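You operate a simulated robot arm through the tools that you are given. There is no shell and no other tool.

You run a simulated robot arm. Do the job below in one go: nothing can be reset, and whatever is moved stays where it is left.

## Task
Scrub the curry smears off the teal plate, then wipe it dry with the cloth.
Fine: dish brush first; brush and cloth back. Set down upright: orange dish brush.

The check looks at the end state, three seconds after you hand in, the way a careful person would. Anything else that was tipped, shoved, dropped, spilled or broken makes it a failure. Flat cloth is picked up by pressing the open fingertips on it (5 to 10 N) and closing them slowly along it; thin cloth reads only 2 to 8 mm in the jaws.

## Robot
A 6-joint arm with a two-finger parallel gripper, fixed in place. Base frame: the origin is at the foot of the arm, x ahead of it, y to its left, z up; the work surface is at about z = 864. Units: mm, rad, N and s.
With the tool pointing down near the work surface it reaches from about 580 to 940 mm from the base axis. Its first joint turns from -2.601 to 2.601 rad. Payload 3.43 kg.
The tool frame sits at the grasp point between the pads (the TCP): z along the fingers, y along the line on which they close. The tips reach 34 mm beyond it. Largest opening 128 mm; finger width 24, thickness 12; the body of the gripper, 48 by 130 mm, starts 96 mm behind the TCP.
Orientation is that of the tool frame in the base frame, as a unit quaternion [x, y, z, w]. With the fingers straight down and closing along the base's y, the tool's x points along the base's -x, its y along +y and its z along -z.

## Interface
- The arm moves only by the tool move_arm. Its argument "targets" is text: rows parted by semicolons, each of 7 numbers parted by spaces: the turn, a rotation vector about the tool's x, y, z in units of 45 degrees (1.0 is 45 degrees), then the shift along the tool's x, y, z in units of 200 mm (1.0 is 200 mm), then the opening in per cent of the stroke, from 0 (shut) to 100 (fully open). In form: rx ry rz tx ty tz jaw; .... A call has 1 to 20 rows; each row is the pose to reach, as a shift and turn from the pose commanded when the call began, along the tool's axes at that moment. A call with a number of a shift or a turn outside -1 to 1 is refused whole. A row lasts 0.2 s, in which the tool goes at most 50 mm and 0.15 rad; a call with a longer step from one row to the next is refused whole, and so is a gripper value outside its range. Where a pose cannot be reached the arm comes as near as it can. A force on the tool above 40 N (or 10 N above the force at the start of the call, whichever is more), or a blocked arm, ends the call early, and 0.2 s more pass. The fingers move at their own pace (about 108 mm/s each) and stop on an object; they squeeze with about 27 N. The grip force told is the motor's: it shows also when the fingers shut on nothing. Time passes only in rows, and 0.2 s behind the last, so rows that repeat a pose let the fingers close. The reply holds the time, the measured pose of the TCP, the force on the tool along the base axes, the opening and the grip force, in the units named above and with some noise, with the torque about the TCP (base axes, N m) and any sound that the robot's microphone picked up.
- Cameras (640 x 400 px; columns grow to the right, rows downward): "scene" is fixed at [400.1, 501.2, 1451.1]; the picture's right is [-0.62, -0.79, 0.00], its down [-0.75, 0.58, -0.31] and it looks along [0.25, -0.19, -0.95] (base axes); focal length 214 px, centre (320, 200). "wrist" rides on the gripper at [76, -11, -160] in the tool frame; the picture's right is [0.15, 0.99, 0.00], its down [-0.88, 0.13, -0.46] and it looks along [-0.45, 0.07, 0.89] (tool axes); focal length 234 px, centre (320, 200). There is no depth. A picture from a camera that has moved, and an enlarged one, comes with that camera's place and axes in the base frame and with its lens.
- grab_frame(camera): a new picture of that camera. The clock stands still meanwhile.
- lift_body(by): slides the trunk up (or, below 0, down) by that many mm; the arm rides with it, the base frame stays. It gives what a move gives, with no picture.
- enlarge(camera, box): a new picture of the part [left, top, right, bottom] of that camera's present view, enlarged. The clock stands still meanwhile.
- finish_job(): hands the job in; it is judged then, once.

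Places have to be worked out from the pictures, the camera data and where the tool is seen. Open the gripper and draw the arm clear of the work before you hand the job in, unless the task says otherwise.

The tools are called after "Call:" as a command line: name --argument value ..., lists and objects as JSON in quotes. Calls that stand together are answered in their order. move_arm: Moves the arm, as the interface text tells. Its arguments: {"type":"object","properties":{"targets":{"type":"string"}},"required":["targets"]} The other tools are called the same way: lift_body (by) slides the trunk up or down; grab_frame (camera) takes a picture; enlarge (camera, box) takes an enlarged picture of a part of a camera's view; finish_job () hands the job in.

At the start:

```text
t: 0.0
tcp_pos: [732.0, 373.9, 1154.1]
tcp_rot: [0.0, 1.0, 0.0, 0.001]
contact_force: [16.2, 8.2, -35.8]
moment: [-0.69, -0.06, -0.31]
opening: 128.1
grasp_force: 0.1
trunk travel left (down, up): [-650.0, 60.0]
```

scene: 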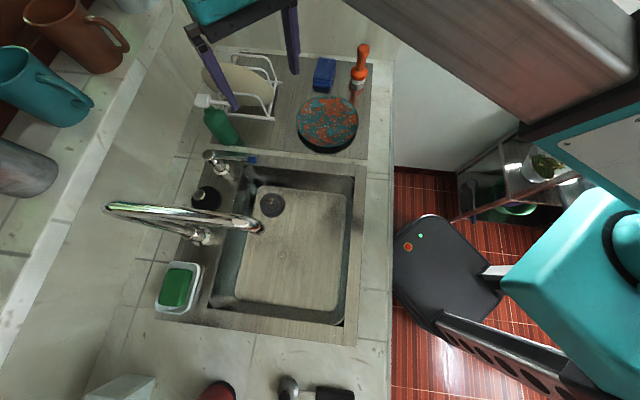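
wrist: 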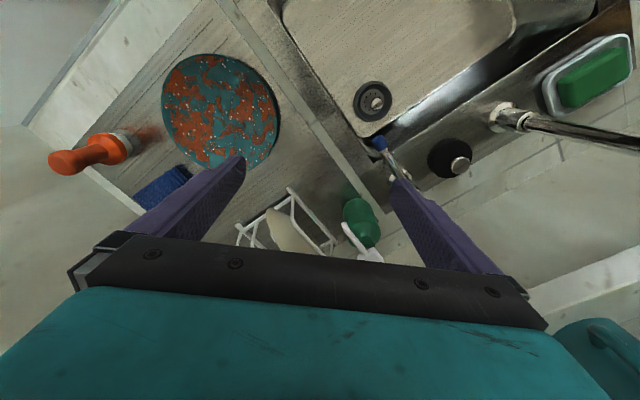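

The plate lies near (747, 202) and the orange brush stands just beyond it, with a blue item next to it. I'll enlarge both views before moving to tell which items are which.

Call:
enlarge --camera "scene" --box '[270, 20, 400, 165]'

Call:
enlarge --camera "wrist" --box '[30, 30, 300, 230]'

Call:
enlarge --camera "scene" --box '[80, 20, 400, 220]'

Call:
enlarge --camera "scene" --box '[80, 220, 400, 400]'

```text
2.76 times, centred on (335, 92) of scene
camera zoom: at [400.1, 501.2, 1451.1], right [-0.62, -0.79, 0.0], down [-0.75, 0.58, -0.31], along [0.25, -0.19, -0.95], focal length 592 px, centre (279, 497)
```

zoom: 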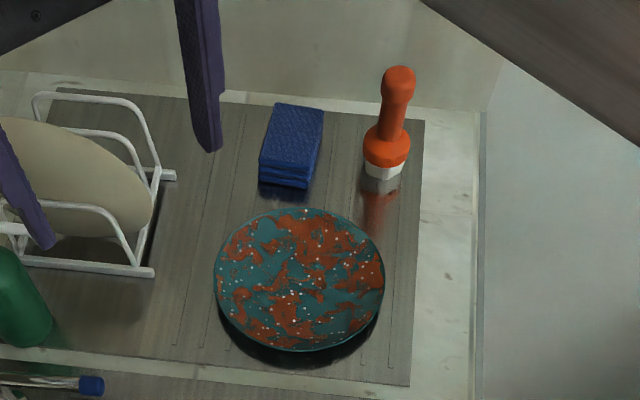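

```text
2.00 times, centred on (165, 130) of wrist
camera zoom: at [655.4, 362.2, 1312.4], right [-0.15, 0.99, 0.0], down [0.88, 0.13, 0.46], along [0.45, 0.07, -0.89], focal length 468 px, centre (630, 340)
```

zoom: 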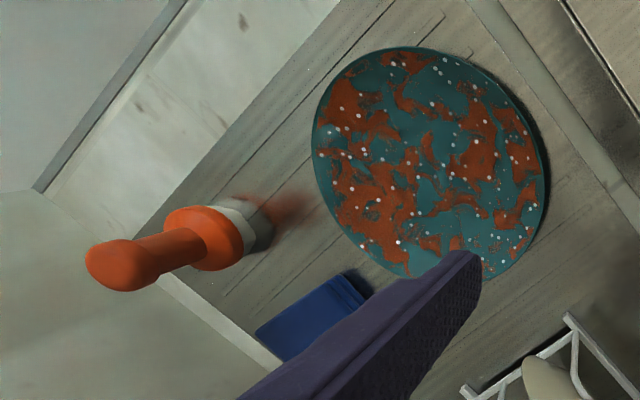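

```text
2.00 times, centred on (240, 120) of scene
camera zoom: at [400.1, 501.2, 1451.1], right [-0.62, -0.79, 0.0], down [-0.75, 0.58, -0.31], along [0.25, -0.19, -0.95], focal length 429 px, centre (480, 360)
```

zoom: 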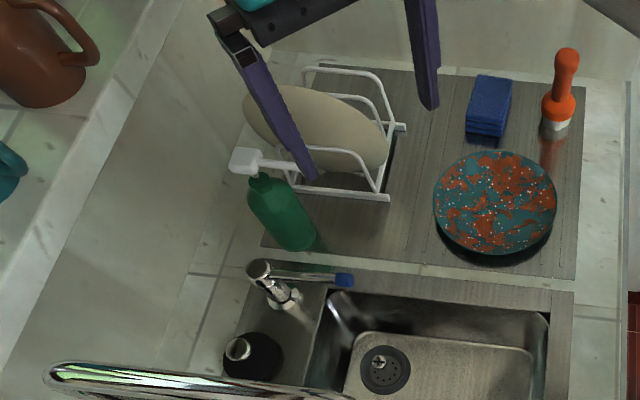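

```text
2.00 times, centred on (240, 310) of scene
camera zoom: at [400.1, 501.2, 1451.1], right [-0.62, -0.79, 0.0], down [-0.75, 0.58, -0.31], along [0.25, -0.19, -0.95], focal length 429 px, centre (480, -20)
```

zoom: 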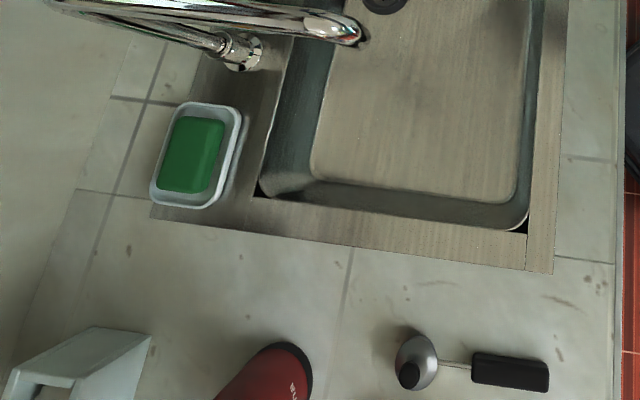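

The blue item looks like a folded cloth around (910, 90), and the brush stands on its bristles near (815, 20). Next I'll enlarge the wooden panel at upper right in case it is in the arm's way.

Call:
enlarge --camera "scene" --box '[340, 0, 640, 200]'

Call:
enlarge --camera "scene" --box '[180, 0, 340, 110]'

```text
2.00 times, centred on (490, 100) of scene
camera zoom: at [400.1, 501.2, 1451.1], right [-0.62, -0.79, 0.0], down [-0.75, 0.58, -0.31], along [0.25, -0.19, -0.95], focal length 429 px, centre (-20, 400)
```

zoom: 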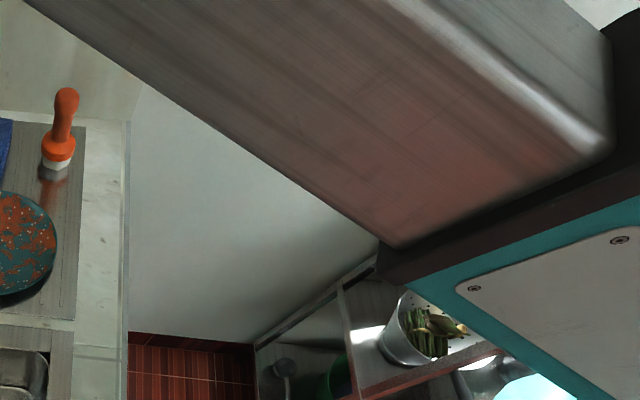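

```text
3.64 times, centred on (260, 55) of scene
camera zoom: at [400.1, 501.2, 1451.1], right [-0.62, -0.79, 0.0], down [-0.75, 0.58, -0.31], along [0.25, -0.19, -0.95], focal length 780 px, centre (538, 727)
```

zoom: 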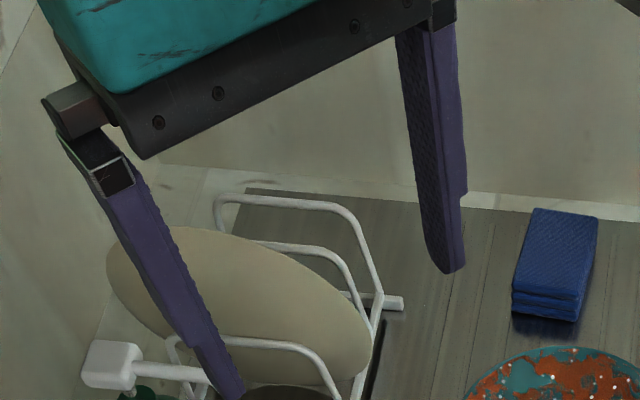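

The panel at upper right is the robot's own brushed-metal link, so the way is clear. Now I'll move at the present height to above the plate and brush area, in steps of about 40 mm, to get a closer wrist view.

Call:
move_arm --targets "0 0 0 -0.01 -0.12 0 100; 0 0 0 -0.02 -0.32 0 100; 0 0 0 -0.04 -0.52 0 100; 0 0 0 -0.06 -0.72 0 100; 0 0 0 -0.08 -0.9 0 100; 0 0 0 -0.08 -0.97 0 100; 0 0 0 -0.08 -0.97 0 100"

```text
t: 0.5
tcp_pos: [736.9, 342.7, 1153.2]
tcp_rot: [0.004, 1.0, 0.002, 0.006]
contact_force: [5.5, -2.8, -6.3]
moment: [0.54, 0.35, 0.35]
opening: 127.9
grasp_force: 0.0
trunk travel left (down, up): [-650.0, 60.0]
stopped in row 2: the force on the tool passed its limit at 61 N (the readings are from after the stop); the commanded pose is now the measured one
```

The call ended early at 61 N, which may be a real contact or only acceleration. I'll check both cameras before moving again.

Call:
grab_frame --camera "scene"

Call:
grab_frame --camera "wrist"

```text
taken
```

scene: 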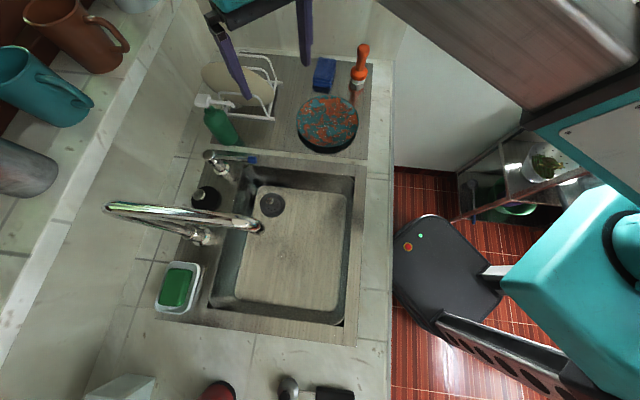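

```text
taken
camera wrist: at [659.0, 330.6, 1311.5], right [-0.14, 0.99, 0.0], down [0.88, 0.12, 0.47], along [0.46, 0.07, -0.88], focal length 234 px, centre (320, 200)
```

wrist: 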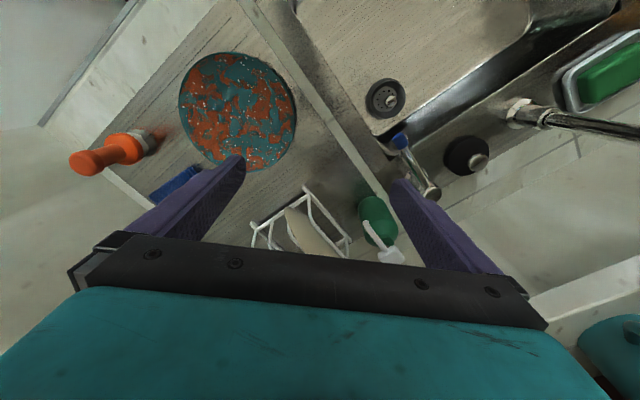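

Nothing is touching the gripper in either view, so the spike was most likely inertia from accelerating too fast. I'll repeat the move with a gentle speed ramp.

Call:
move_arm --targets "0 0 0 0 -0.04 0 100; 0 0 0 -0.01 -0.11 0 100; 0 0 0 -0.02 -0.21 0 100; 0 0 0 -0.03 -0.33 0 100; 0 0 0 -0.04 -0.46 0 100; 0 0 0 -0.05 -0.59 0 100; 0 0 0 -0.06 -0.72 0 100; 0 0 0 -0.07 -0.83 0 100; 0 0 0 -0.08 -0.91 0 100; 0 0 0 -0.08 -0.95 0 100; 0 0 0 -0.08 -0.97 0 100"

```text
t: 1.2
tcp_pos: [740.8, 318.3, 1152.7]
tcp_rot: [0.006, 1.0, 0.003, 0.008]
contact_force: [5.6, -2.2, -7.4]
moment: [0.41, 0.33, 0.24]
opening: 128.3
grasp_force: 0.1
trunk travel left (down, up): [-650.0, 60.0]
stopped in row 3: the force on the tool passed its limit at 44 N (the readings are from after the stop); the commanded pose is now the measured one
```

It stopped again at 44 N on a gentler ramp. I'll make a very slow small move and read the force, to tell contact from dynamics.

Call:
move_arm --targets "0 0 0 0 -0.01 0 100; 0 0 0 0 -0.025 0 100; 0 0 0 0 -0.04 0 100; 0 0 0 0 -0.055 0 100"

```text
t: 2.2
tcp_pos: [740.7, 305.9, 1152.8]
tcp_rot: [0.007, 1.0, 0.004, 0.008]
contact_force: [10.1, 24.0, -28.7]
moment: [-3.59, -0.68, -1.81]
opening: 127.9
grasp_force: 0.1
trunk travel left (down, up): [-650.0, 60.0]
```

The force reads [10, 24, -29] after a slow move. I'll hold still for a moment to see whether the reading persists.

Call:
move_arm --targets "0 0 0 0 0 0 100; 0 0 0 0 0 0 100; 0 0 0 0 0 0 100"

Call:
enlarge --camera "scene" --box '[180, 0, 340, 110]'

Call:
grab_frame --camera "wrist"

```text
t: 3.0
tcp_pos: [741.0, 306.2, 1154.1]
tcp_rot: [0.005, 1.0, 0.005, 0.008]
contact_force: [13.8, 10.0, -31.8]
moment: [-1.04, -0.14, -0.53]
opening: 128.2
grasp_force: 0.1
trunk travel left (down, up): [-650.0, 60.0]
```

```text
3.64 times, centred on (260, 55) of scene
camera zoom: at [400.1, 501.2, 1451.1], right [-0.62, -0.79, 0.0], down [-0.75, 0.58, -0.31], along [0.25, -0.19, -0.95], focal length 780 px, centre (538, 727)
```

zoom: 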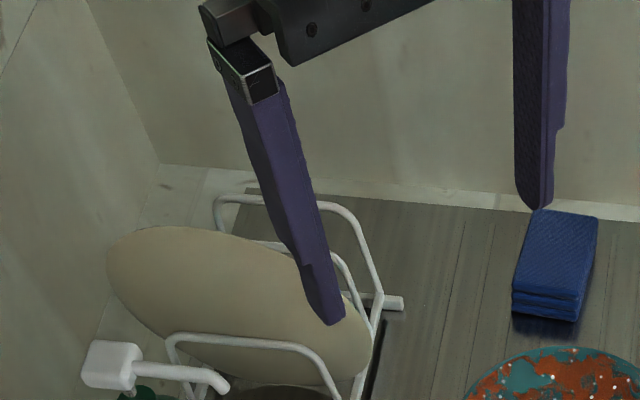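

```text
taken
camera wrist: at [662.0, 293.6, 1311.3], right [-0.14, 0.99, 0.01], down [0.87, 0.12, 0.47], along [0.47, 0.07, -0.88], focal length 234 px, centre (320, 200)
```

wrist: 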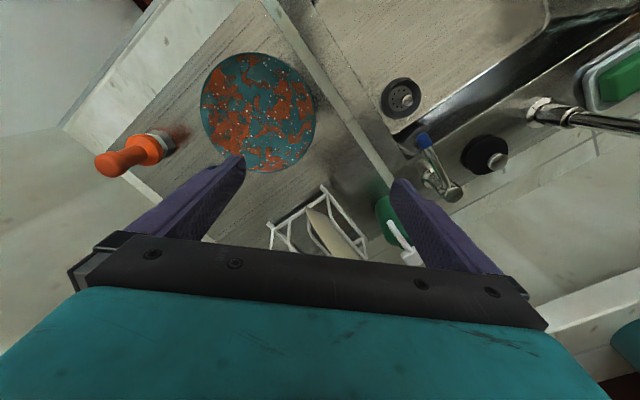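

At rest the sensor shows a steady offset of about [14, 10, -32] N, so there is little headroom before the 40 N limit and the stops came from arm dynamics. I'll keep velocity changes to about 3 mm per row and also correct the small tilt.

Call:
move_arm --targets "0.002 0.003 -0.002 0 -0.01 0 100; 0.004 0.006 -0.004 0 -0.035 0 100; 0.006 0.009 -0.006 -0.01 -0.075 0 100; 0.008 0.012 -0.008 -0.015 -0.125 0 100; 0.010 0.015 -0.010 -0.02 -0.185 0 100; 0.012 0.018 -0.012 -0.03 -0.255 0 100; 0.012 0.02 -0.012 -0.04 -0.33 0 100; 0.012 0.02 -0.012 -0.05 -0.405 0 100; 0.012 0.02 -0.012 -0.06 -0.48 0 100; 0.012 0.02 -0.012 -0.07 -0.555 0 100; 0.012 0.02 -0.012 -0.075 -0.63 0 100; 0.012 0.02 -0.012 -0.08 -0.7 0 100; 0.012 0.02 -0.012 -0.085 -0.76 0 100; 0.012 0.02 -0.012 -0.09 -0.81 0 100; 0.012 0.02 -0.012 -0.095 -0.85 0 100; 0.012 0.02 -0.012 -0.1 -0.88 0 100; 0.012 0.02 -0.012 -0.1 -0.9 0 100; 0.012 0.02 -0.012 -0.1 -0.91 0 100; 0.012 0.02 -0.012 -0.1 -0.91 0 100"

```text
t: 3.5
tcp_pos: [742.4, 305.7, 1153.0]
tcp_rot: [0.007, 1.0, 0.004, 0.009]
contact_force: [7.7, 3.5, -12.6]
moment: [-0.29, 0.23, -0.11]
opening: 128.0
grasp_force: 0.1
trunk travel left (down, up): [-650.0, 60.0]
stopped in row 2: the force on the tool passed its limit at 48 N (the readings are from after the stop); the commanded pose is now the measured one
```

It stopped at once again, so I need to know if something is pressing on the gripper or arm. As a test I'll lower slowly by 8 mm and see how the force changes.

Call:
move_arm --targets "0 0 0 0 0 0 100; 0 0 0 0 0 0 100; 0 0 0 0 0 0 100; 0 0 0 0 0 0 100; 0 0 0 0 0 0 100"

Call:
move_arm --targets "0 0 0 0 0 0.004 100; 0 0 0 0 0 0.01 100; 0 0 0 0 0 0.016 100; 0 0 0 0 0 0.022 100; 0 0 0 0 0 0.028 100; 0 0 0 0 0 0.034 100; 0 0 0 0 0 0.038 100; 0 0 0 0 0 0.04 100; 0 0 0 0 0 0.04 100; 0 0 0 0 0 0.04 100"

Call:
move_arm --targets "0 0 0 0 0 0 100; 0 0 0 0 0 0 100; 0 0 0 0 0 0 100; 0 0 0 0 0 0 100; 0 0 0 0 0 0 100"

```text
t: 4.7
tcp_pos: [741.0, 303.6, 1154.2]
tcp_rot: [0.006, 1.0, 0.004, 0.007]
contact_force: [14.1, 6.2, -28.2]
moment: [-0.28, 0.09, -0.13]
opening: 128.0
grasp_force: 0.0
trunk travel left (down, up): [-650.0, 60.0]
```

```text
t: 6.9
tcp_pos: [740.8, 304.6, 1144.5]
tcp_rot: [0.006, 1.0, 0.003, 0.007]
contact_force: [-0.3, 0.1, -0.5]
moment: [0.01, -0.01, 0.01]
opening: 128.1
grasp_force: 0.1
trunk travel left (down, up): [-650.0, 60.0]
```

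```text
t: 8.1
tcp_pos: [741.7, 306.0, 1145.0]
tcp_rot: [0.006, 1.0, 0.004, 0.007]
contact_force: [1.4, 1.4, 0.4]
moment: [-0.01, -0.02, -0.03]
opening: 127.7
grasp_force: 0.0
trunk travel left (down, up): [-650.0, 60.0]
```

Lowering 10 mm took the force to zero, so something overhead was pressing on the wrist. I'll stay below that height, going down to about z = 1095 first.

Call:
move_arm --targets "0.002 0.003 -0.002 0 0 0.015 100; 0.004 0.006 -0.004 0 0 0.05 100; 0.006 0.009 -0.006 0 0 0.1 100; 0.008 0.012 -0.008 0 0 0.15 100; 0.010 0.015 -0.010 0 0 0.2 100; 0.012 0.016 -0.010 0 0 0.235 100; 0.012 0.016 -0.010 0 0 0.25 100; 0.012 0.016 -0.010 0 0 0.25 100"

```text
t: 9.9
tcp_pos: [742.2, 306.6, 1095.2]
tcp_rot: [0.002, 1.0, -0.002, 0.002]
contact_force: [0.4, 0.5, 0.2]
moment: [-0.01, 0.01, -0.01]
opening: 128.0
grasp_force: 0.1
trunk travel left (down, up): [-650.0, 60.0]
```

The force is now near zero. Next I'll travel along -y to about (760, 120) at z = 1095, still in a moderate ramp.

Call:
move_arm --targets "0 0 0 0 -0.03 0 100; 0 0 0 -0.01 -0.1 0 100; 0 0 0 -0.02 -0.2 0 100; 0 0 0 -0.03 -0.32 0 100; 0 0 0 -0.04 -0.44 0 100; 0 0 0 -0.05 -0.56 0 100; 0 0 0 -0.06 -0.68 0 100; 0 0 0 -0.07 -0.79 0 100; 0 0 0 -0.08 -0.87 0 100; 0 0 0 -0.09 -0.92 0 100; 0 0 0 -0.09 -0.93 0 100; 0 0 0 -0.09 -0.93 0 100"

Call:
grab_frame --camera "wrist"

Call:
grab_frame --camera "scene"

```text
t: 12.5
tcp_pos: [760.0, 119.8, 1095.9]
tcp_rot: [0.002, 1.0, -0.001, 0.001]
contact_force: [-0.2, 0.3, -0.2]
moment: [0.05, 0.02, 0.01]
opening: 128.2
grasp_force: 0.1
trunk travel left (down, up): [-650.0, 60.0]
```

```text
taken
camera wrist: at [683.2, 107.6, 1254.6], right [-0.14, 0.99, 0.0], down [0.88, 0.13, 0.46], along [0.45, 0.06, -0.89], focal length 234 px, centre (320, 200)
```

wrist: 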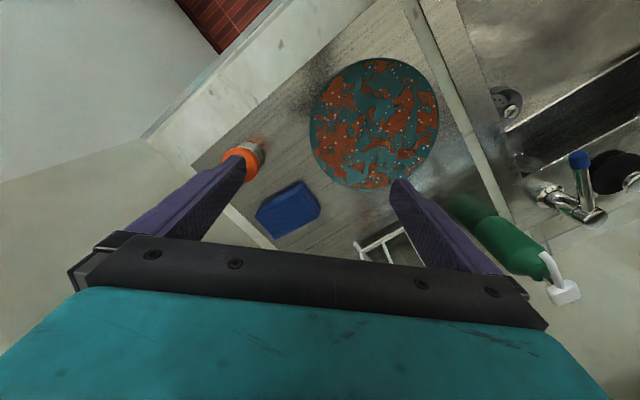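

```text
taken
```

scene: 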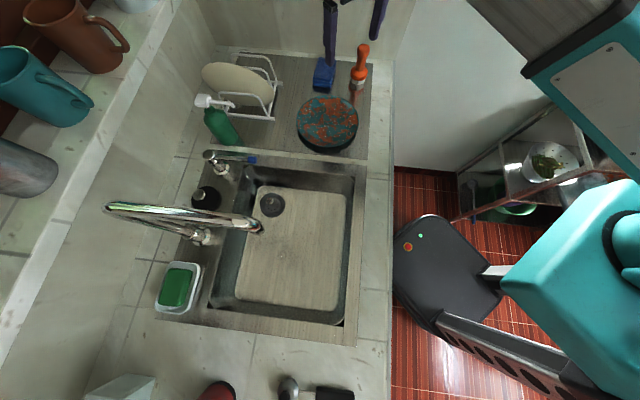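

At z = 1095 the arm is free, and I judge the brush axis to be near (816, 10) with its top around z = 990. I'll move above it, keeping the tips at z = 1061, and check the alignment.

Call:
move_arm --targets "0 0 0 -0.01 -0.03 0 100; 0 0 0 -0.03 -0.09 0 100; 0 0 0 -0.06 -0.18 0 100; 0 0 0 -0.1 -0.28 0 100; 0 0 0 -0.14 -0.38 0 100; 0 0 0 -0.18 -0.47 0 100; 0 0 0 -0.2 -0.52 0 100; 0 0 0 -0.21 -0.545 0 100; 0 0 0 -0.21 -0.545 0 100"

Call:
grab_frame --camera "wrist"

Call:
enlarge --camera "scene" --box '[290, 0, 440, 110]'

```text
t: 14.5
tcp_pos: [799.3, 9.1, 1095.0]
tcp_rot: [0.002, 1.0, -0.001, 0.0]
contact_force: [-0.3, 0.2, -0.2]
moment: [-0.01, -0.01, 0.0]
opening: 127.9
grasp_force: 0.1
trunk travel left (down, up): [-650.0, 60.0]
```

```text
taken
camera wrist: at [723.1, -2.1, 1254.5], right [-0.14, 0.99, 0.0], down [0.88, 0.13, 0.46], along [0.45, 0.06, -0.89], focal length 234 px, centre (320, 200)
```

wrist: 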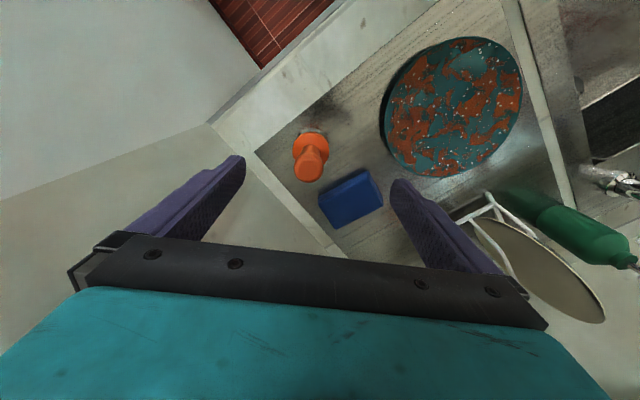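

```text
3.64 times, centred on (365, 55) of scene
camera zoom: at [400.1, 501.2, 1451.1], right [-0.62, -0.79, 0.0], down [-0.75, 0.58, -0.31], along [0.25, -0.19, -0.95], focal length 780 px, centre (156, 727)
```

zoom: 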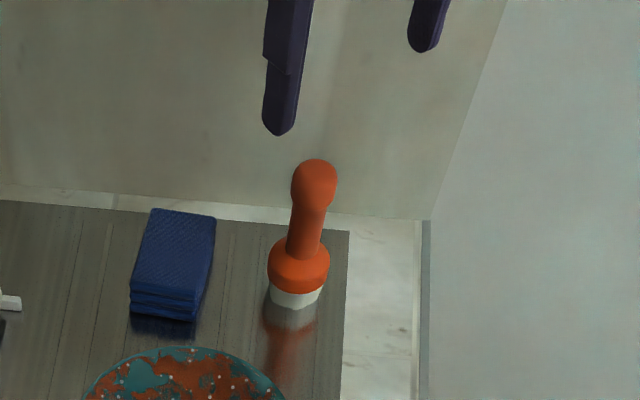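

Triangulating from both cameras puts the brush axis near (822, -2), with the knob centre at about z = 975. I'll centre over it and come down to z = 1050, with the tips still above the knob, then look again.

Call:
move_arm --targets "0 0 0 -0.02 -0.01 0.02 100; 0 0 0 -0.05 -0.025 0.06 100; 0 0 0 -0.08 -0.04 0.11 100; 0 0 0 -0.1 -0.05 0.16 100; 0 0 0 -0.113 -0.055 0.2 100; 0 0 0 -0.113 -0.055 0.22 100; 0 0 0 -0.113 -0.055 0.225 100; 0 0 0 -0.113 -0.055 0.225 100"

Call:
grab_frame --camera "wrist"

Call:
enlarge --camera "scene" --box '[290, 0, 440, 110]'

```text
t: 16.3
tcp_pos: [822.8, -1.4, 1049.8]
tcp_rot: [0.003, 1.0, -0.001, 0.001]
contact_force: [0.8, 0.1, 1.4]
moment: [0.05, -0.02, -0.01]
opening: 128.0
grasp_force: 0.1
trunk travel left (down, up): [-650.0, 60.0]
```

```text
taken
camera wrist: at [745.7, -12.7, 1209.6], right [-0.14, 0.99, 0.0], down [0.88, 0.13, 0.46], along [0.45, 0.06, -0.89], focal length 234 px, centre (320, 200)
```

wrist: 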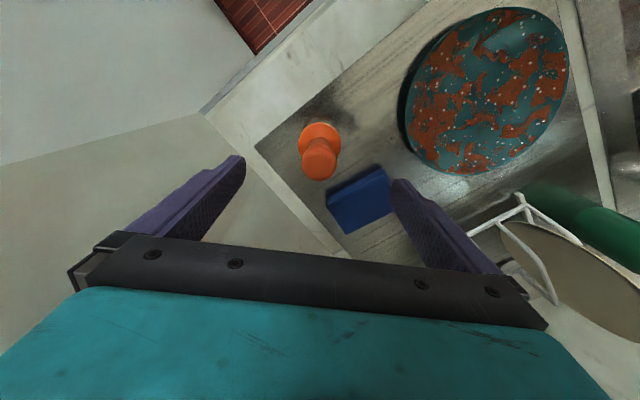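

```text
3.64 times, centred on (365, 55) of scene
camera zoom: at [400.1, 501.2, 1451.1], right [-0.62, -0.79, 0.0], down [-0.75, 0.58, -0.31], along [0.25, -0.19, -0.95], focal length 780 px, centre (156, 727)
```

zoom: 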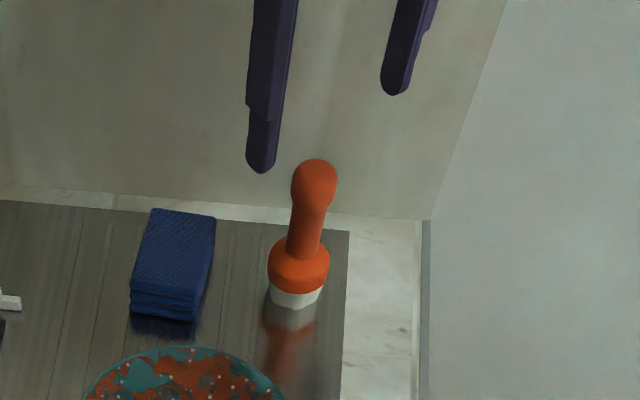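

Both views agree that the TCP is centred on the brush axis. I'll lower to z = 962 so the pads straddle the knob and neck, with the tips clear of the collar.

Call:
move_arm --targets "0 0 0 0 0 0.02 100; 0 0 0 0 0 0.06 100; 0 0 0 0 0 0.12 100; 0 0 0 0 0 0.18 100; 0 0 0 0 0 0.24 100; 0 0 0 0 0 0.3 100; 0 0 0 0 0 0.35 100; 0 0 0 0 0 0.39 100; 0 0 0 0 0 0.42 100; 0 0 0 0 0 0.435 100; 0 0 0 0 0 0.44 100; 0 0 0 0 0 0.44 100"

Call:
enlarge --camera "scene" --box '[290, 0, 440, 110]'

Call:
grab_frame --camera "wrist"

```text
t: 18.9
tcp_pos: [822.5, -2.5, 963.9]
tcp_rot: [0.003, 1.0, -0.001, 0.001]
contact_force: [0.0, 0.9, 0.7]
moment: [0.05, 0.04, 0.04]
opening: 128.0
grasp_force: 0.1
trunk travel left (down, up): [-650.0, 60.0]
```

```text
3.64 times, centred on (365, 55) of scene
camera zoom: at [400.1, 501.2, 1451.1], right [-0.62, -0.79, 0.0], down [-0.75, 0.58, -0.31], along [0.25, -0.19, -0.95], focal length 780 px, centre (156, 727)
```

zoom: 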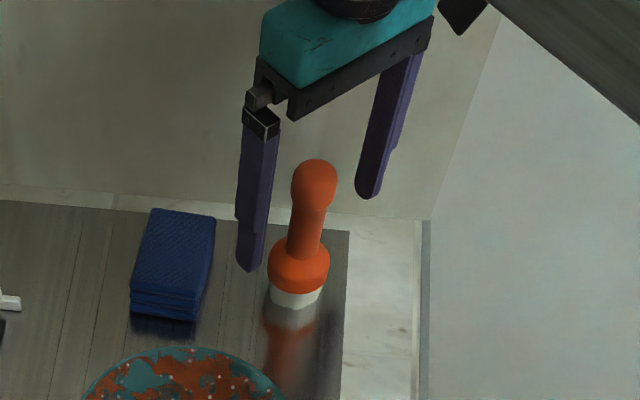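

```text
taken
camera wrist: at [745.9, -13.6, 1122.3], right [-0.14, 0.99, 0.0], down [0.88, 0.13, 0.46], along [0.45, 0.06, -0.89], focal length 234 px, centre (320, 200)
```

wrist: 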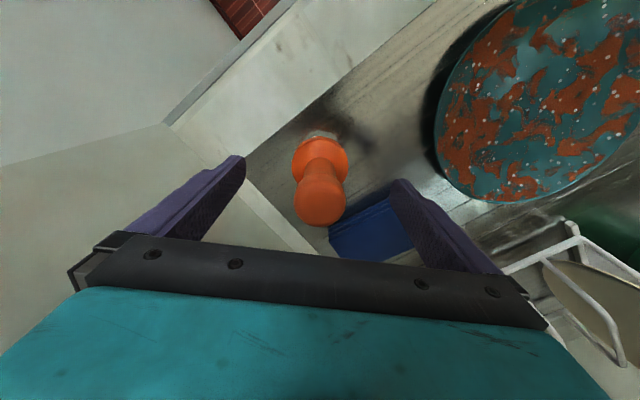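

The fingers straddle the knob with both views centred. I'll close on it and wait for the grip to settle.

Call:
move_arm --targets "0 0 0 0 0 0 70; 0 0 0 0 0 0 45; 0 0 0 0 0 0 35; 0 0 0 0 0 0 28; 0 0 0 0 0 0 20; 0 0 0 0 0 0 0; 0 0 0 0 0 0 0; 0 0 0 0 0 0 0"

Call:
enlarge --camera "scene" --box '[290, 0, 440, 110]'

Call:
grab_frame --camera "wrist"

```text
t: 20.7
tcp_pos: [823.3, -1.6, 963.2]
tcp_rot: [0.003, 1.0, -0.001, 0.0]
contact_force: [0.4, -1.1, -0.9]
moment: [-0.04, 0.03, 0.02]
opening: 36.4
grasp_force: 27.5
trunk travel left (down, up): [-650.0, 60.0]
```

```text
3.64 times, centred on (365, 55) of scene
camera zoom: at [400.1, 501.2, 1451.1], right [-0.62, -0.79, 0.0], down [-0.75, 0.58, -0.31], along [0.25, -0.19, -0.95], focal length 780 px, centre (156, 727)
```

zoom: 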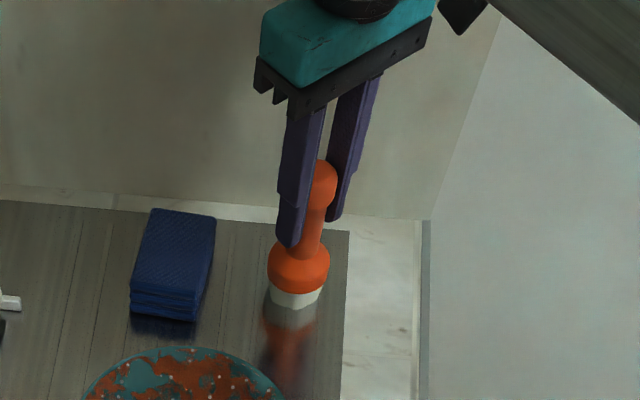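

```text
taken
camera wrist: at [745.9, -13.5, 1122.4], right [-0.14, 0.99, 0.0], down [0.88, 0.13, 0.46], along [0.45, 0.06, -0.89], focal length 234 px, centre (320, 200)
```

wrist: 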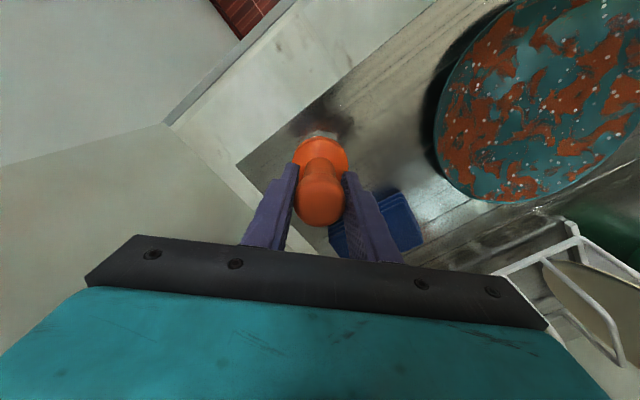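

The brush is held at 36 mm opening with 27 N; it stood at about TCP (823, -2), with TCP z = 963.5 when its bristles were on the surface. I'll lift it 70 mm and check it hangs straight.

Call:
move_arm --targets "0 0 0 0 0 -0.01 0; 0 0 0 0 0 -0.04 0; 0 0 0 0 0 -0.09 0; 0 0 0 0 0 -0.15 0; 0 0 0 0 0 -0.21 0; 0 0 0 0 0 -0.27 0; 0 0 0 0 0 -0.32 0; 0 0 0 0 0 -0.345 0; 0 0 0 0 0 -0.35 0; 0 0 0 0 0 -0.35 0"

Call:
grab_frame --camera "wrist"

Call:
enlarge --camera "scene" --box '[270, 0, 420, 165]'

```text
t: 22.9
tcp_pos: [823.1, -1.2, 1033.0]
tcp_rot: [0.003, 1.0, -0.001, 0.001]
contact_force: [-0.9, -1.3, -0.8]
moment: [0.01, -0.03, 0.0]
opening: 36.5
grasp_force: 26.9
trunk travel left (down, up): [-650.0, 60.0]
```

```text
taken
camera wrist: at [746.9, -12.5, 1192.2], right [-0.14, 0.99, 0.0], down [0.88, 0.13, 0.46], along [0.45, 0.06, -0.89], focal length 234 px, centre (320, 200)
```

wrist: 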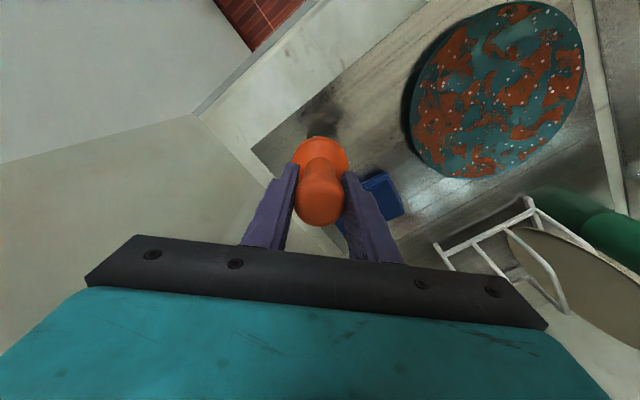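

```text
2.42 times, centred on (345, 82) of scene
camera zoom: at [400.1, 501.2, 1451.1], right [-0.62, -0.79, 0.0], down [-0.75, 0.58, -0.31], along [0.25, -0.19, -0.95], focal length 520 px, centre (259, 485)
```

zoom: 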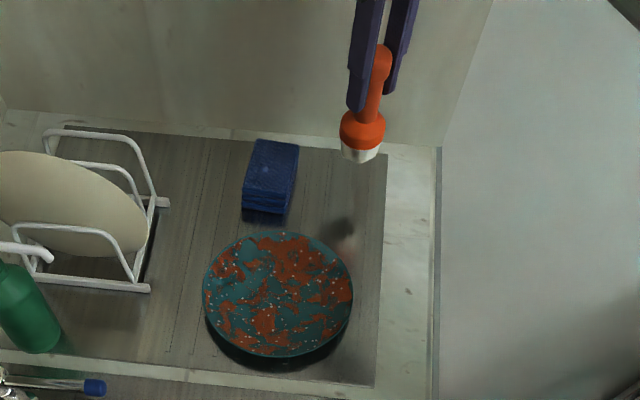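

The brush is lifted and hangs straight. I'll carry it over the plate towards (743, 180), with the bristles about 45 mm above the rim.

Call:
move_arm --targets "0 0 0 0.01 0.03 0 0; 0 0 0 0.04 0.1 0 0; 0 0 0 0.08 0.19 0 0; 0 0 0 0.13 0.3 0 0; 0 0 0 0.18 0.41 0 0; 0 0 0 0.23 0.52 0 0; 0 0 0 0.28 0.63 0 0; 0 0 0 0.33 0.74 0 0; 0 0 0 0.37 0.83 0 0; 0 0 0 0.39 0.88 0 0; 0 0 0 0.4 0.9 0 0; 0 0 0 0.4 0.9 0 0"

Call:
grab_frame --camera "wrist"

Call:
enlarge --camera "scene" --box '[270, 40, 400, 165]'

```text
t: 25.5
tcp_pos: [743.2, 178.2, 1032.4]
tcp_rot: [0.002, 1.0, -0.001, 0.0]
contact_force: [-0.2, -0.3, -0.3]
moment: [-0.04, -0.02, 0.0]
opening: 36.4
grasp_force: 26.8
trunk travel left (down, up): [-650.0, 60.0]
```

```text
taken
camera wrist: at [666.7, 167.2, 1192.0], right [-0.14, 0.99, 0.0], down [0.88, 0.13, 0.46], along [0.45, 0.06, -0.89], focal length 234 px, centre (320, 200)
```

wrist: 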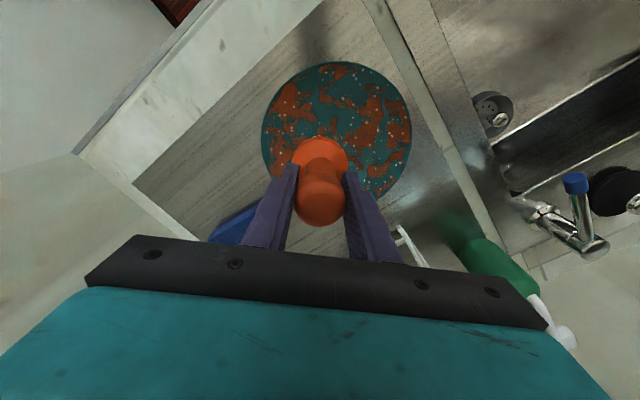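

```text
3.20 times, centred on (335, 102) of scene
camera zoom: at [400.1, 501.2, 1451.1], right [-0.62, -0.79, 0.0], down [-0.75, 0.58, -0.31], along [0.25, -0.19, -0.95], focal length 686 px, centre (272, 512)
```

zoom: 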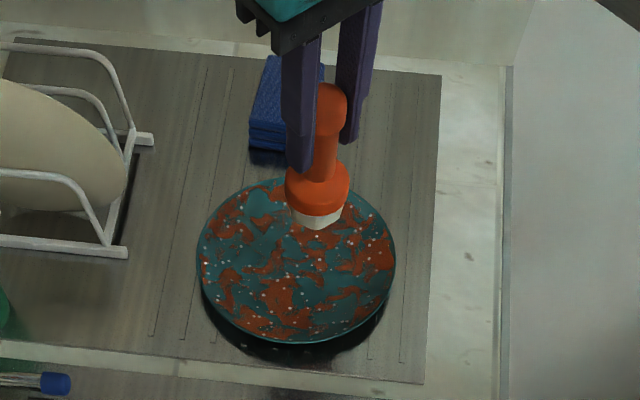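

I judge the plate centre at about (740, 199) with a radius near 96. I'll centre over it and come down until the bristles are just above the rim level.

Call:
move_arm --targets "0 0 0 0 0.02 0.02 0; 0 0 0 0.005 0.05 0.06 0; 0 0 0 0.01 0.08 0.1 0; 0 0 0 0.015 0.1 0.14 0; 0 0 0 0.015 0.105 0.17 0; 0 0 0 0.015 0.105 0.185 0; 0 0 0 0.015 0.105 0.19 0; 0 0 0 0.015 0.105 0.19 0"

Call:
move_arm --targets "0 0 0 0 0 0.005 0; 0 0 0 0 0 0.01 0; 0 0 0 0 0 0.015 0; 0 0 0 0 0 0.02 0; 0 0 0 0 0 0.025 0; 0 0 0 0 0 0.03 0; 0 0 0 0 0 0.035 0; 0 0 0 0 0 0.04 0; 0 0 0 0 0 0.04 0"

```text
t: 27.3
tcp_pos: [742.0, 200.8, 994.2]
tcp_rot: [0.003, 1.0, 0.0, 0.002]
contact_force: [-0.1, -0.1, -1.0]
moment: [-0.01, -0.01, -0.02]
opening: 36.6
grasp_force: 26.8
trunk travel left (down, up): [-650.0, 60.0]
```

```text
t: 29.3
tcp_pos: [741.4, 199.2, 986.3]
tcp_rot: [0.003, 1.0, 0.0, 0.001]
contact_force: [-0.3, 0.3, -1.6]
moment: [0.0, 0.02, 0.0]
opening: 36.5
grasp_force: 27.2
trunk travel left (down, up): [-650.0, 60.0]
```

There is no contact yet at TCP z = 986. I'll keep lowering at 1 mm per row and watch the force.

Call:
move_arm --targets "0 0 0 0 0 0.005 0; 0 0 0 0 0 0.01 0; 0 0 0 0 0 0.015 0; 0 0 0 0 0 0.02 0; 0 0 0 0 0 0.025 0; 0 0 0 0 0 0.03 0; 0 0 0 0 0 0.03 0"

Call:
enlarge --camera "scene" --box '[270, 40, 400, 165]'

```text
t: 30.9
tcp_pos: [742.1, 201.1, 980.0]
tcp_rot: [0.002, 1.0, -0.002, 0.0]
contact_force: [0.1, 0.1, -1.0]
moment: [0.02, -0.02, -0.01]
opening: 36.9
grasp_force: 26.5
trunk travel left (down, up): [-650.0, 60.0]
```

```text
3.20 times, centred on (335, 102) of scene
camera zoom: at [400.1, 501.2, 1451.1], right [-0.62, -0.79, 0.0], down [-0.75, 0.58, -0.31], along [0.25, -0.19, -0.95], focal length 686 px, centre (272, 512)
```

zoom: 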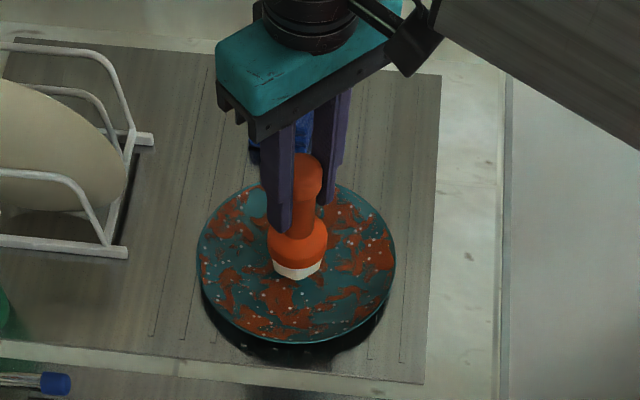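

Still no contact, and the picture shows the bristles close to the plate. I'll go on in 1 mm steps, splitting the descent so I can read the force in between.

Call:
move_arm --targets "0 0 0 0 0 0.005 0; 0 0 0 0 0 0.01 0; 0 0 0 0 0 0.015 0; 0 0 0 0 0 0.015 0"

Call:
move_arm --targets "0 0 0 0 0 0.005 0; 0 0 0 0 0 0.01 0; 0 0 0 0 0 0.01 0"

```text
t: 31.9
tcp_pos: [741.7, 201.3, 976.7]
tcp_rot: [0.003, 1.0, 0.0, 0.001]
contact_force: [0.2, 0.0, -0.4]
moment: [0.01, 0.0, 0.03]
opening: 36.8
grasp_force: 26.6
trunk travel left (down, up): [-650.0, 60.0]
```

```text
t: 32.7
tcp_pos: [741.9, 199.0, 975.9]
tcp_rot: [0.002, 1.0, -0.001, 0.001]
contact_force: [0.5, 0.1, -1.0]
moment: [0.01, 0.02, 0.02]
opening: 36.7
grasp_force: 27.1
trunk travel left (down, up): [-650.0, 60.0]
```

Still free at TCP z ≈ 975.5, so I'll continue down in small steps.

Call:
move_arm --targets "0 0 0 0 0 0.005 0; 0 0 0 0 0 0.01 0; 0 0 0 0 0 0.01 0"

Call:
move_arm --targets "0 0 0 0 0 0.005 0; 0 0 0 0 0 0.01 0; 0 0 0 0 0 0.01 0"

```text
t: 33.5
tcp_pos: [741.5, 200.5, 972.6]
tcp_rot: [0.003, 1.0, -0.001, 0.001]
contact_force: [0.6, 0.5, -1.1]
moment: [0.03, 0.02, 0.0]
opening: 36.6
grasp_force: 26.7
trunk travel left (down, up): [-650.0, 60.0]
```

```text
t: 34.3
tcp_pos: [741.3, 199.7, 970.5]
tcp_rot: [0.003, 1.0, -0.002, 0.001]
contact_force: [0.2, -0.1, -0.9]
moment: [-0.03, -0.01, -0.03]
opening: 36.6
grasp_force: 27.1
trunk travel left (down, up): [-650.0, 60.0]
```

No contact yet at about 971. I'll continue with finer 1 mm calls, since the plate surface must be close.

Call:
move_arm --targets "0 0 0 0 0 0.003 0; 0 0 0 0 0 0.006 0; 0 0 0 0 0 0.006 0"

Call:
move_arm --targets "0 0 0 0 0 0.003 0; 0 0 0 0 0 0.006 0; 0 0 0 0 0 0.006 0"

Call:
enlarge --camera "scene" --box '[285, 70, 375, 160]'

```text
t: 35.1
tcp_pos: [740.9, 200.7, 970.5]
tcp_rot: [0.003, 1.0, -0.001, 0.001]
contact_force: [0.5, -0.2, -0.6]
moment: [0.06, -0.03, 0.03]
opening: 36.4
grasp_force: 26.7
trunk travel left (down, up): [-650.0, 60.0]
```

```text
t: 35.9
tcp_pos: [739.4, 201.0, 968.5]
tcp_rot: [0.003, 1.0, -0.001, 0.001]
contact_force: [1.1, -0.9, 1.1]
moment: [-0.02, -0.03, 0.02]
opening: 36.7
grasp_force: 26.7
trunk travel left (down, up): [-650.0, 60.0]
```

```text
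4.44 times, centred on (330, 115) of scene
camera zoom: at [400.1, 501.2, 1451.1], right [-0.62, -0.79, 0.0], down [-0.75, 0.58, -0.31], along [0.25, -0.19, -0.95], focal length 953 px, centre (276, 578)
```

zoom: 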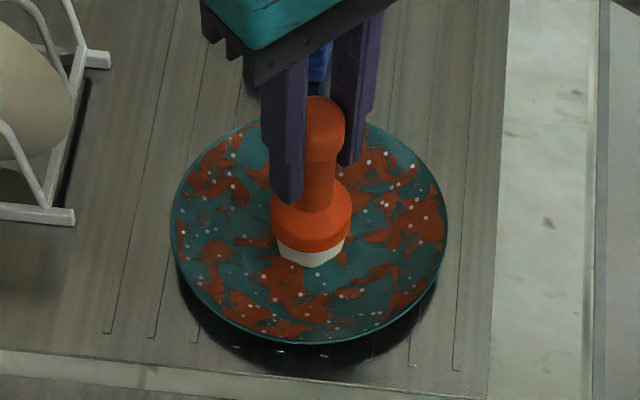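

The z force rose to +1.1 N near TCP z ≈ 969, so contact is starting. I'll press about 1.5 mm more and read the force.

Call:
move_arm --targets "0 0 0 0 0 0.004 0; 0 0 0 0 0 0.008 0; 0 0 0 0 0 0.008 0"

```text
t: 36.7
tcp_pos: [740.8, 201.0, 968.0]
tcp_rot: [0.002, 1.0, -0.001, 0.002]
contact_force: [-3.2, 2.7, 12.5]
moment: [0.19, 0.29, -0.01]
opening: 36.3
grasp_force: 27.0
trunk travel left (down, up): [-650.0, 60.0]
```

The bristles are pressed at 12.5 N, so stiffness is about 8 N/mm with contact at z ≈ 969. I'll ease to around 6 N and make short ±18 mm strokes along y at the centre, then look at the result.

Call:
move_arm --targets "0 0 0 0 0 -0.004 0; 0 0 0 0 0.03 -0.004 0; 0 0 0 0 0.06 -0.004 0; 0 0 0 0 0.09 -0.004 0; 0 0 0 0 0.06 -0.004 0; 0 0 0 0 0.03 -0.004 0; 0 0 0 0 0 -0.004 0; 0 0 0 0 -0.03 -0.004 0; 0 0 0 0 -0.06 -0.004 0; 0 0 0 0 -0.09 -0.004 0"

Call:
enlarge --camera "scene" --box '[285, 70, 375, 160]'

Call:
grab_frame --camera "wrist"

```text
t: 38.9
tcp_pos: [741.8, 181.3, 968.9]
tcp_rot: [0.003, 1.0, -0.002, 0.001]
contact_force: [0.6, 0.6, -1.7]
moment: [0.01, -0.02, -0.02]
opening: 36.7
grasp_force: 26.6
trunk travel left (down, up): [-650.0, 60.0]
```

```text
4.44 times, centred on (330, 115) of scene
camera zoom: at [400.1, 501.2, 1451.1], right [-0.62, -0.79, 0.0], down [-0.75, 0.58, -0.31], along [0.25, -0.19, -0.95], focal length 953 px, centre (276, 578)
```

zoom: 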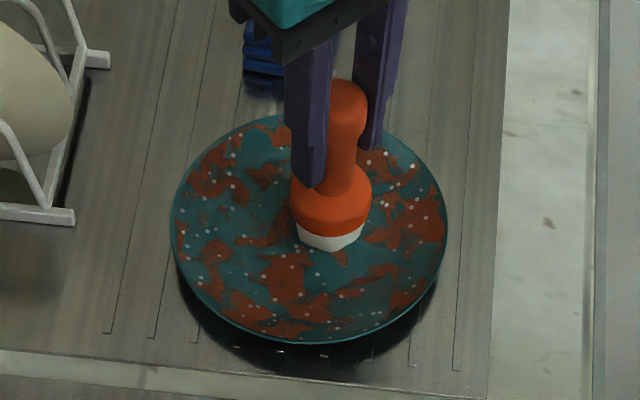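

```text
taken
camera wrist: at [664.6, 170.6, 1128.3], right [-0.14, 0.99, 0.0], down [0.88, 0.13, 0.46], along [0.45, 0.06, -0.89], focal length 234 px, centre (320, 200)
```

wrist: 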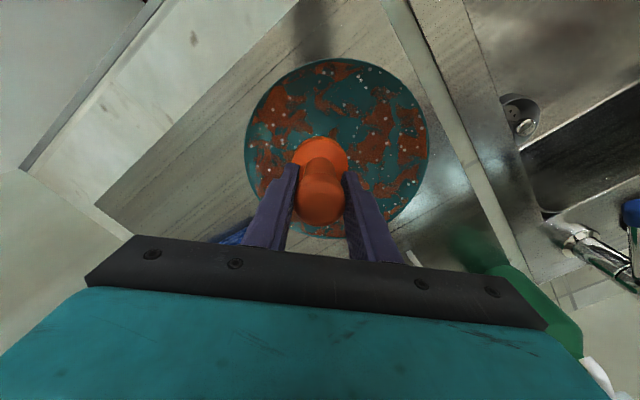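

The force dropped to -1.7 N at the stroke's end, so contact was lost, perhaps because the brush settled slightly in the grip. I'll press down in 0.6 mm steps here to find contact again.

Call:
move_arm --targets "0 0 0 0 0 0.003 0; 0 0 0 0 0 0.005 0; 0 0 0 0 0 0.005 0"

Call:
move_arm --targets "0 0 0 0 0 0.003 0; 0 0 0 0 0 0.005 0; 0 0 0 0 0 0.005 0"

```text
t: 39.7
tcp_pos: [741.6, 181.7, 968.3]
tcp_rot: [0.003, 1.0, -0.001, 0.0]
contact_force: [-0.7, 0.6, 3.1]
moment: [0.02, 0.04, 0.0]
opening: 36.4
grasp_force: 28.0
trunk travel left (down, up): [-650.0, 60.0]
```

```text
t: 40.5
tcp_pos: [741.0, 181.6, 968.6]
tcp_rot: [0.001, 1.0, -0.001, 0.002]
contact_force: [1.4, 3.2, 11.4]
moment: [0.28, -0.09, -0.01]
opening: 36.6
grasp_force: 27.1
trunk travel left (down, up): [-650.0, 60.0]
```

Contact here begins at a commanded z of about 967.6, at roughly 8 N/mm. I'll stroke back toward the centre at slightly less pressure and read the force there, to separate slope from slip in the grip.

Call:
move_arm --targets "0 0 0 0 0 -0.002 0; 0 0 0 0 0.02 -0.002 0; 0 0 0 0 0.05 -0.002 0; 0 0 0 0 0.08 -0.002 0; 0 0 0 0 0.09 -0.002 0; 0 0 0 0 0.09 -0.002 0"

Call:
enlarge --camera "scene" --box '[285, 70, 375, 160]'

```text
t: 41.9
tcp_pos: [739.7, 198.3, 967.9]
tcp_rot: [0.003, 1.0, -0.002, 0.001]
contact_force: [-1.8, -4.4, 12.7]
moment: [-0.27, 0.11, 0.0]
opening: 36.6
grasp_force: 26.8
trunk travel left (down, up): [-650.0, 60.0]
```

```text
4.44 times, centred on (330, 115) of scene
camera zoom: at [400.1, 501.2, 1451.1], right [-0.62, -0.79, 0.0], down [-0.75, 0.58, -0.31], along [0.25, -0.19, -0.95], focal length 953 px, centre (276, 578)
```

zoom: 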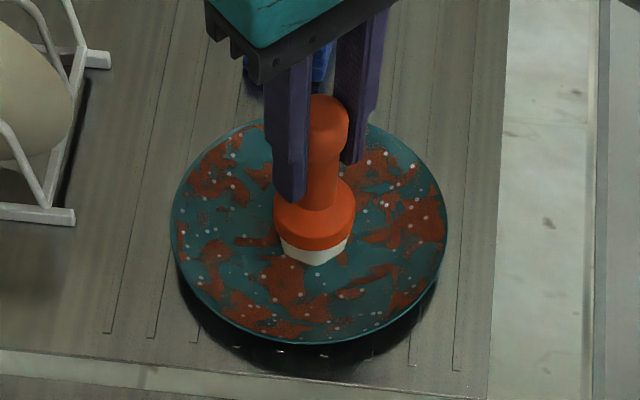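

At the centre a commanded 966.6 gives 12.7 N with about 4 N of friction, so the well is nearly flat. I'll make a longer stroke toward +y with about 8 N and watch for the rim slope.

Call:
move_arm --targets "0 0 0 0 0.02 -0.003 0; 0 0 0 0 0.05 -0.003 0; 0 0 0 0 0.08 -0.003 0; 0 0 0 0 0.11 -0.003 0; 0 0 0 0 0.14 -0.003 0; 0 0 0 0 0.16 -0.003 0; 0 0 0 0 0.16 -0.003 0"

Call:
enlarge --camera "scene" --box '[285, 70, 375, 160]'

```text
t: 43.5
tcp_pos: [741.1, 231.8, 968.9]
tcp_rot: [0.002, 1.0, 0.0, 0.002]
contact_force: [1.2, -5.1, 16.4]
moment: [-0.26, -0.13, -0.01]
opening: 36.6
grasp_force: 26.9
trunk travel left (down, up): [-650.0, 60.0]
```

```text
4.44 times, centred on (330, 115) of scene
camera zoom: at [400.1, 501.2, 1451.1], right [-0.62, -0.79, 0.0], down [-0.75, 0.58, -0.31], along [0.25, -0.19, -0.95], focal length 953 px, centre (276, 578)
```

zoom: 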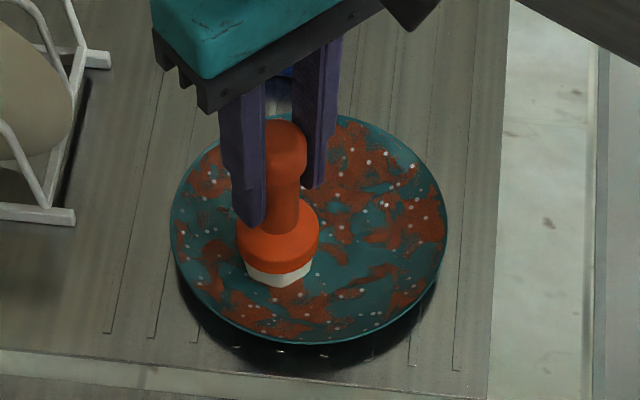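

The surface rises about 1 mm by y = 231 (16 N). I'll enlarge the swept strip strongly to see whether the smears are fading.

Call:
enlarge --camera "scene" --box '[310, 85, 365, 135]'

Call:
grab_frame --camera "wrist"

```text
8.00 times, centred on (338, 110) of scene
camera zoom: at [400.1, 501.2, 1451.1], right [-0.62, -0.79, 0.0], down [-0.75, 0.58, -0.31], along [0.25, -0.19, -0.95], focal length 1716 px, centre (180, 920)
```

zoom: 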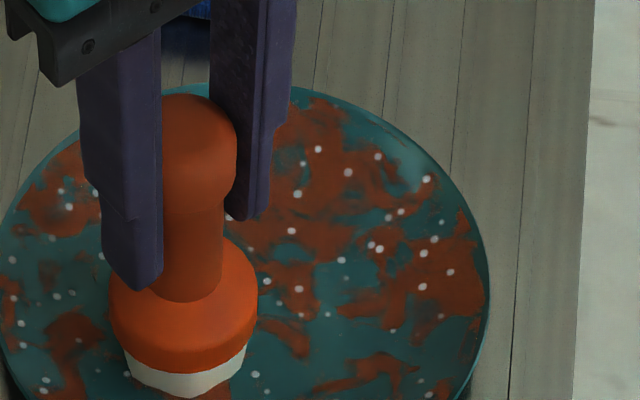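

```text
taken
camera wrist: at [663.6, 219.3, 1127.1], right [-0.14, 0.99, 0.0], down [0.88, 0.13, 0.46], along [0.45, 0.06, -0.89], focal length 234 px, centre (320, 200)
```

wrist: 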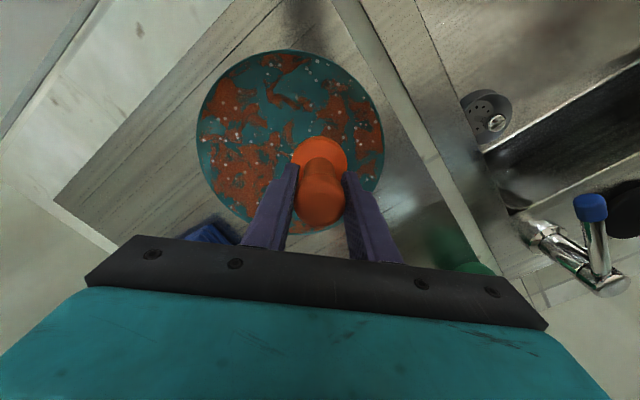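

Smears are still visible in the strip, so I'll enlarge the wrist view to judge how much one pass takes off.

Call:
enlarge --camera "wrist" --box '[190, 45, 390, 240]'

```text
2.05 times, centred on (290, 142) of wrist
camera zoom: at [663.6, 219.3, 1127.1], right [-0.14, 0.99, 0.0], down [0.88, 0.13, 0.46], along [0.45, 0.06, -0.89], focal length 480 px, centre (382, 318)
```

zoom: 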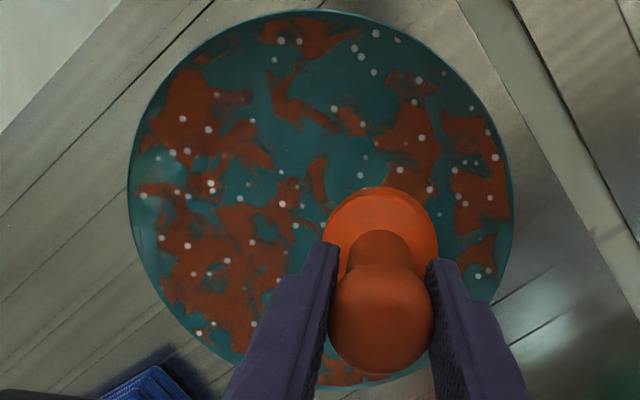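

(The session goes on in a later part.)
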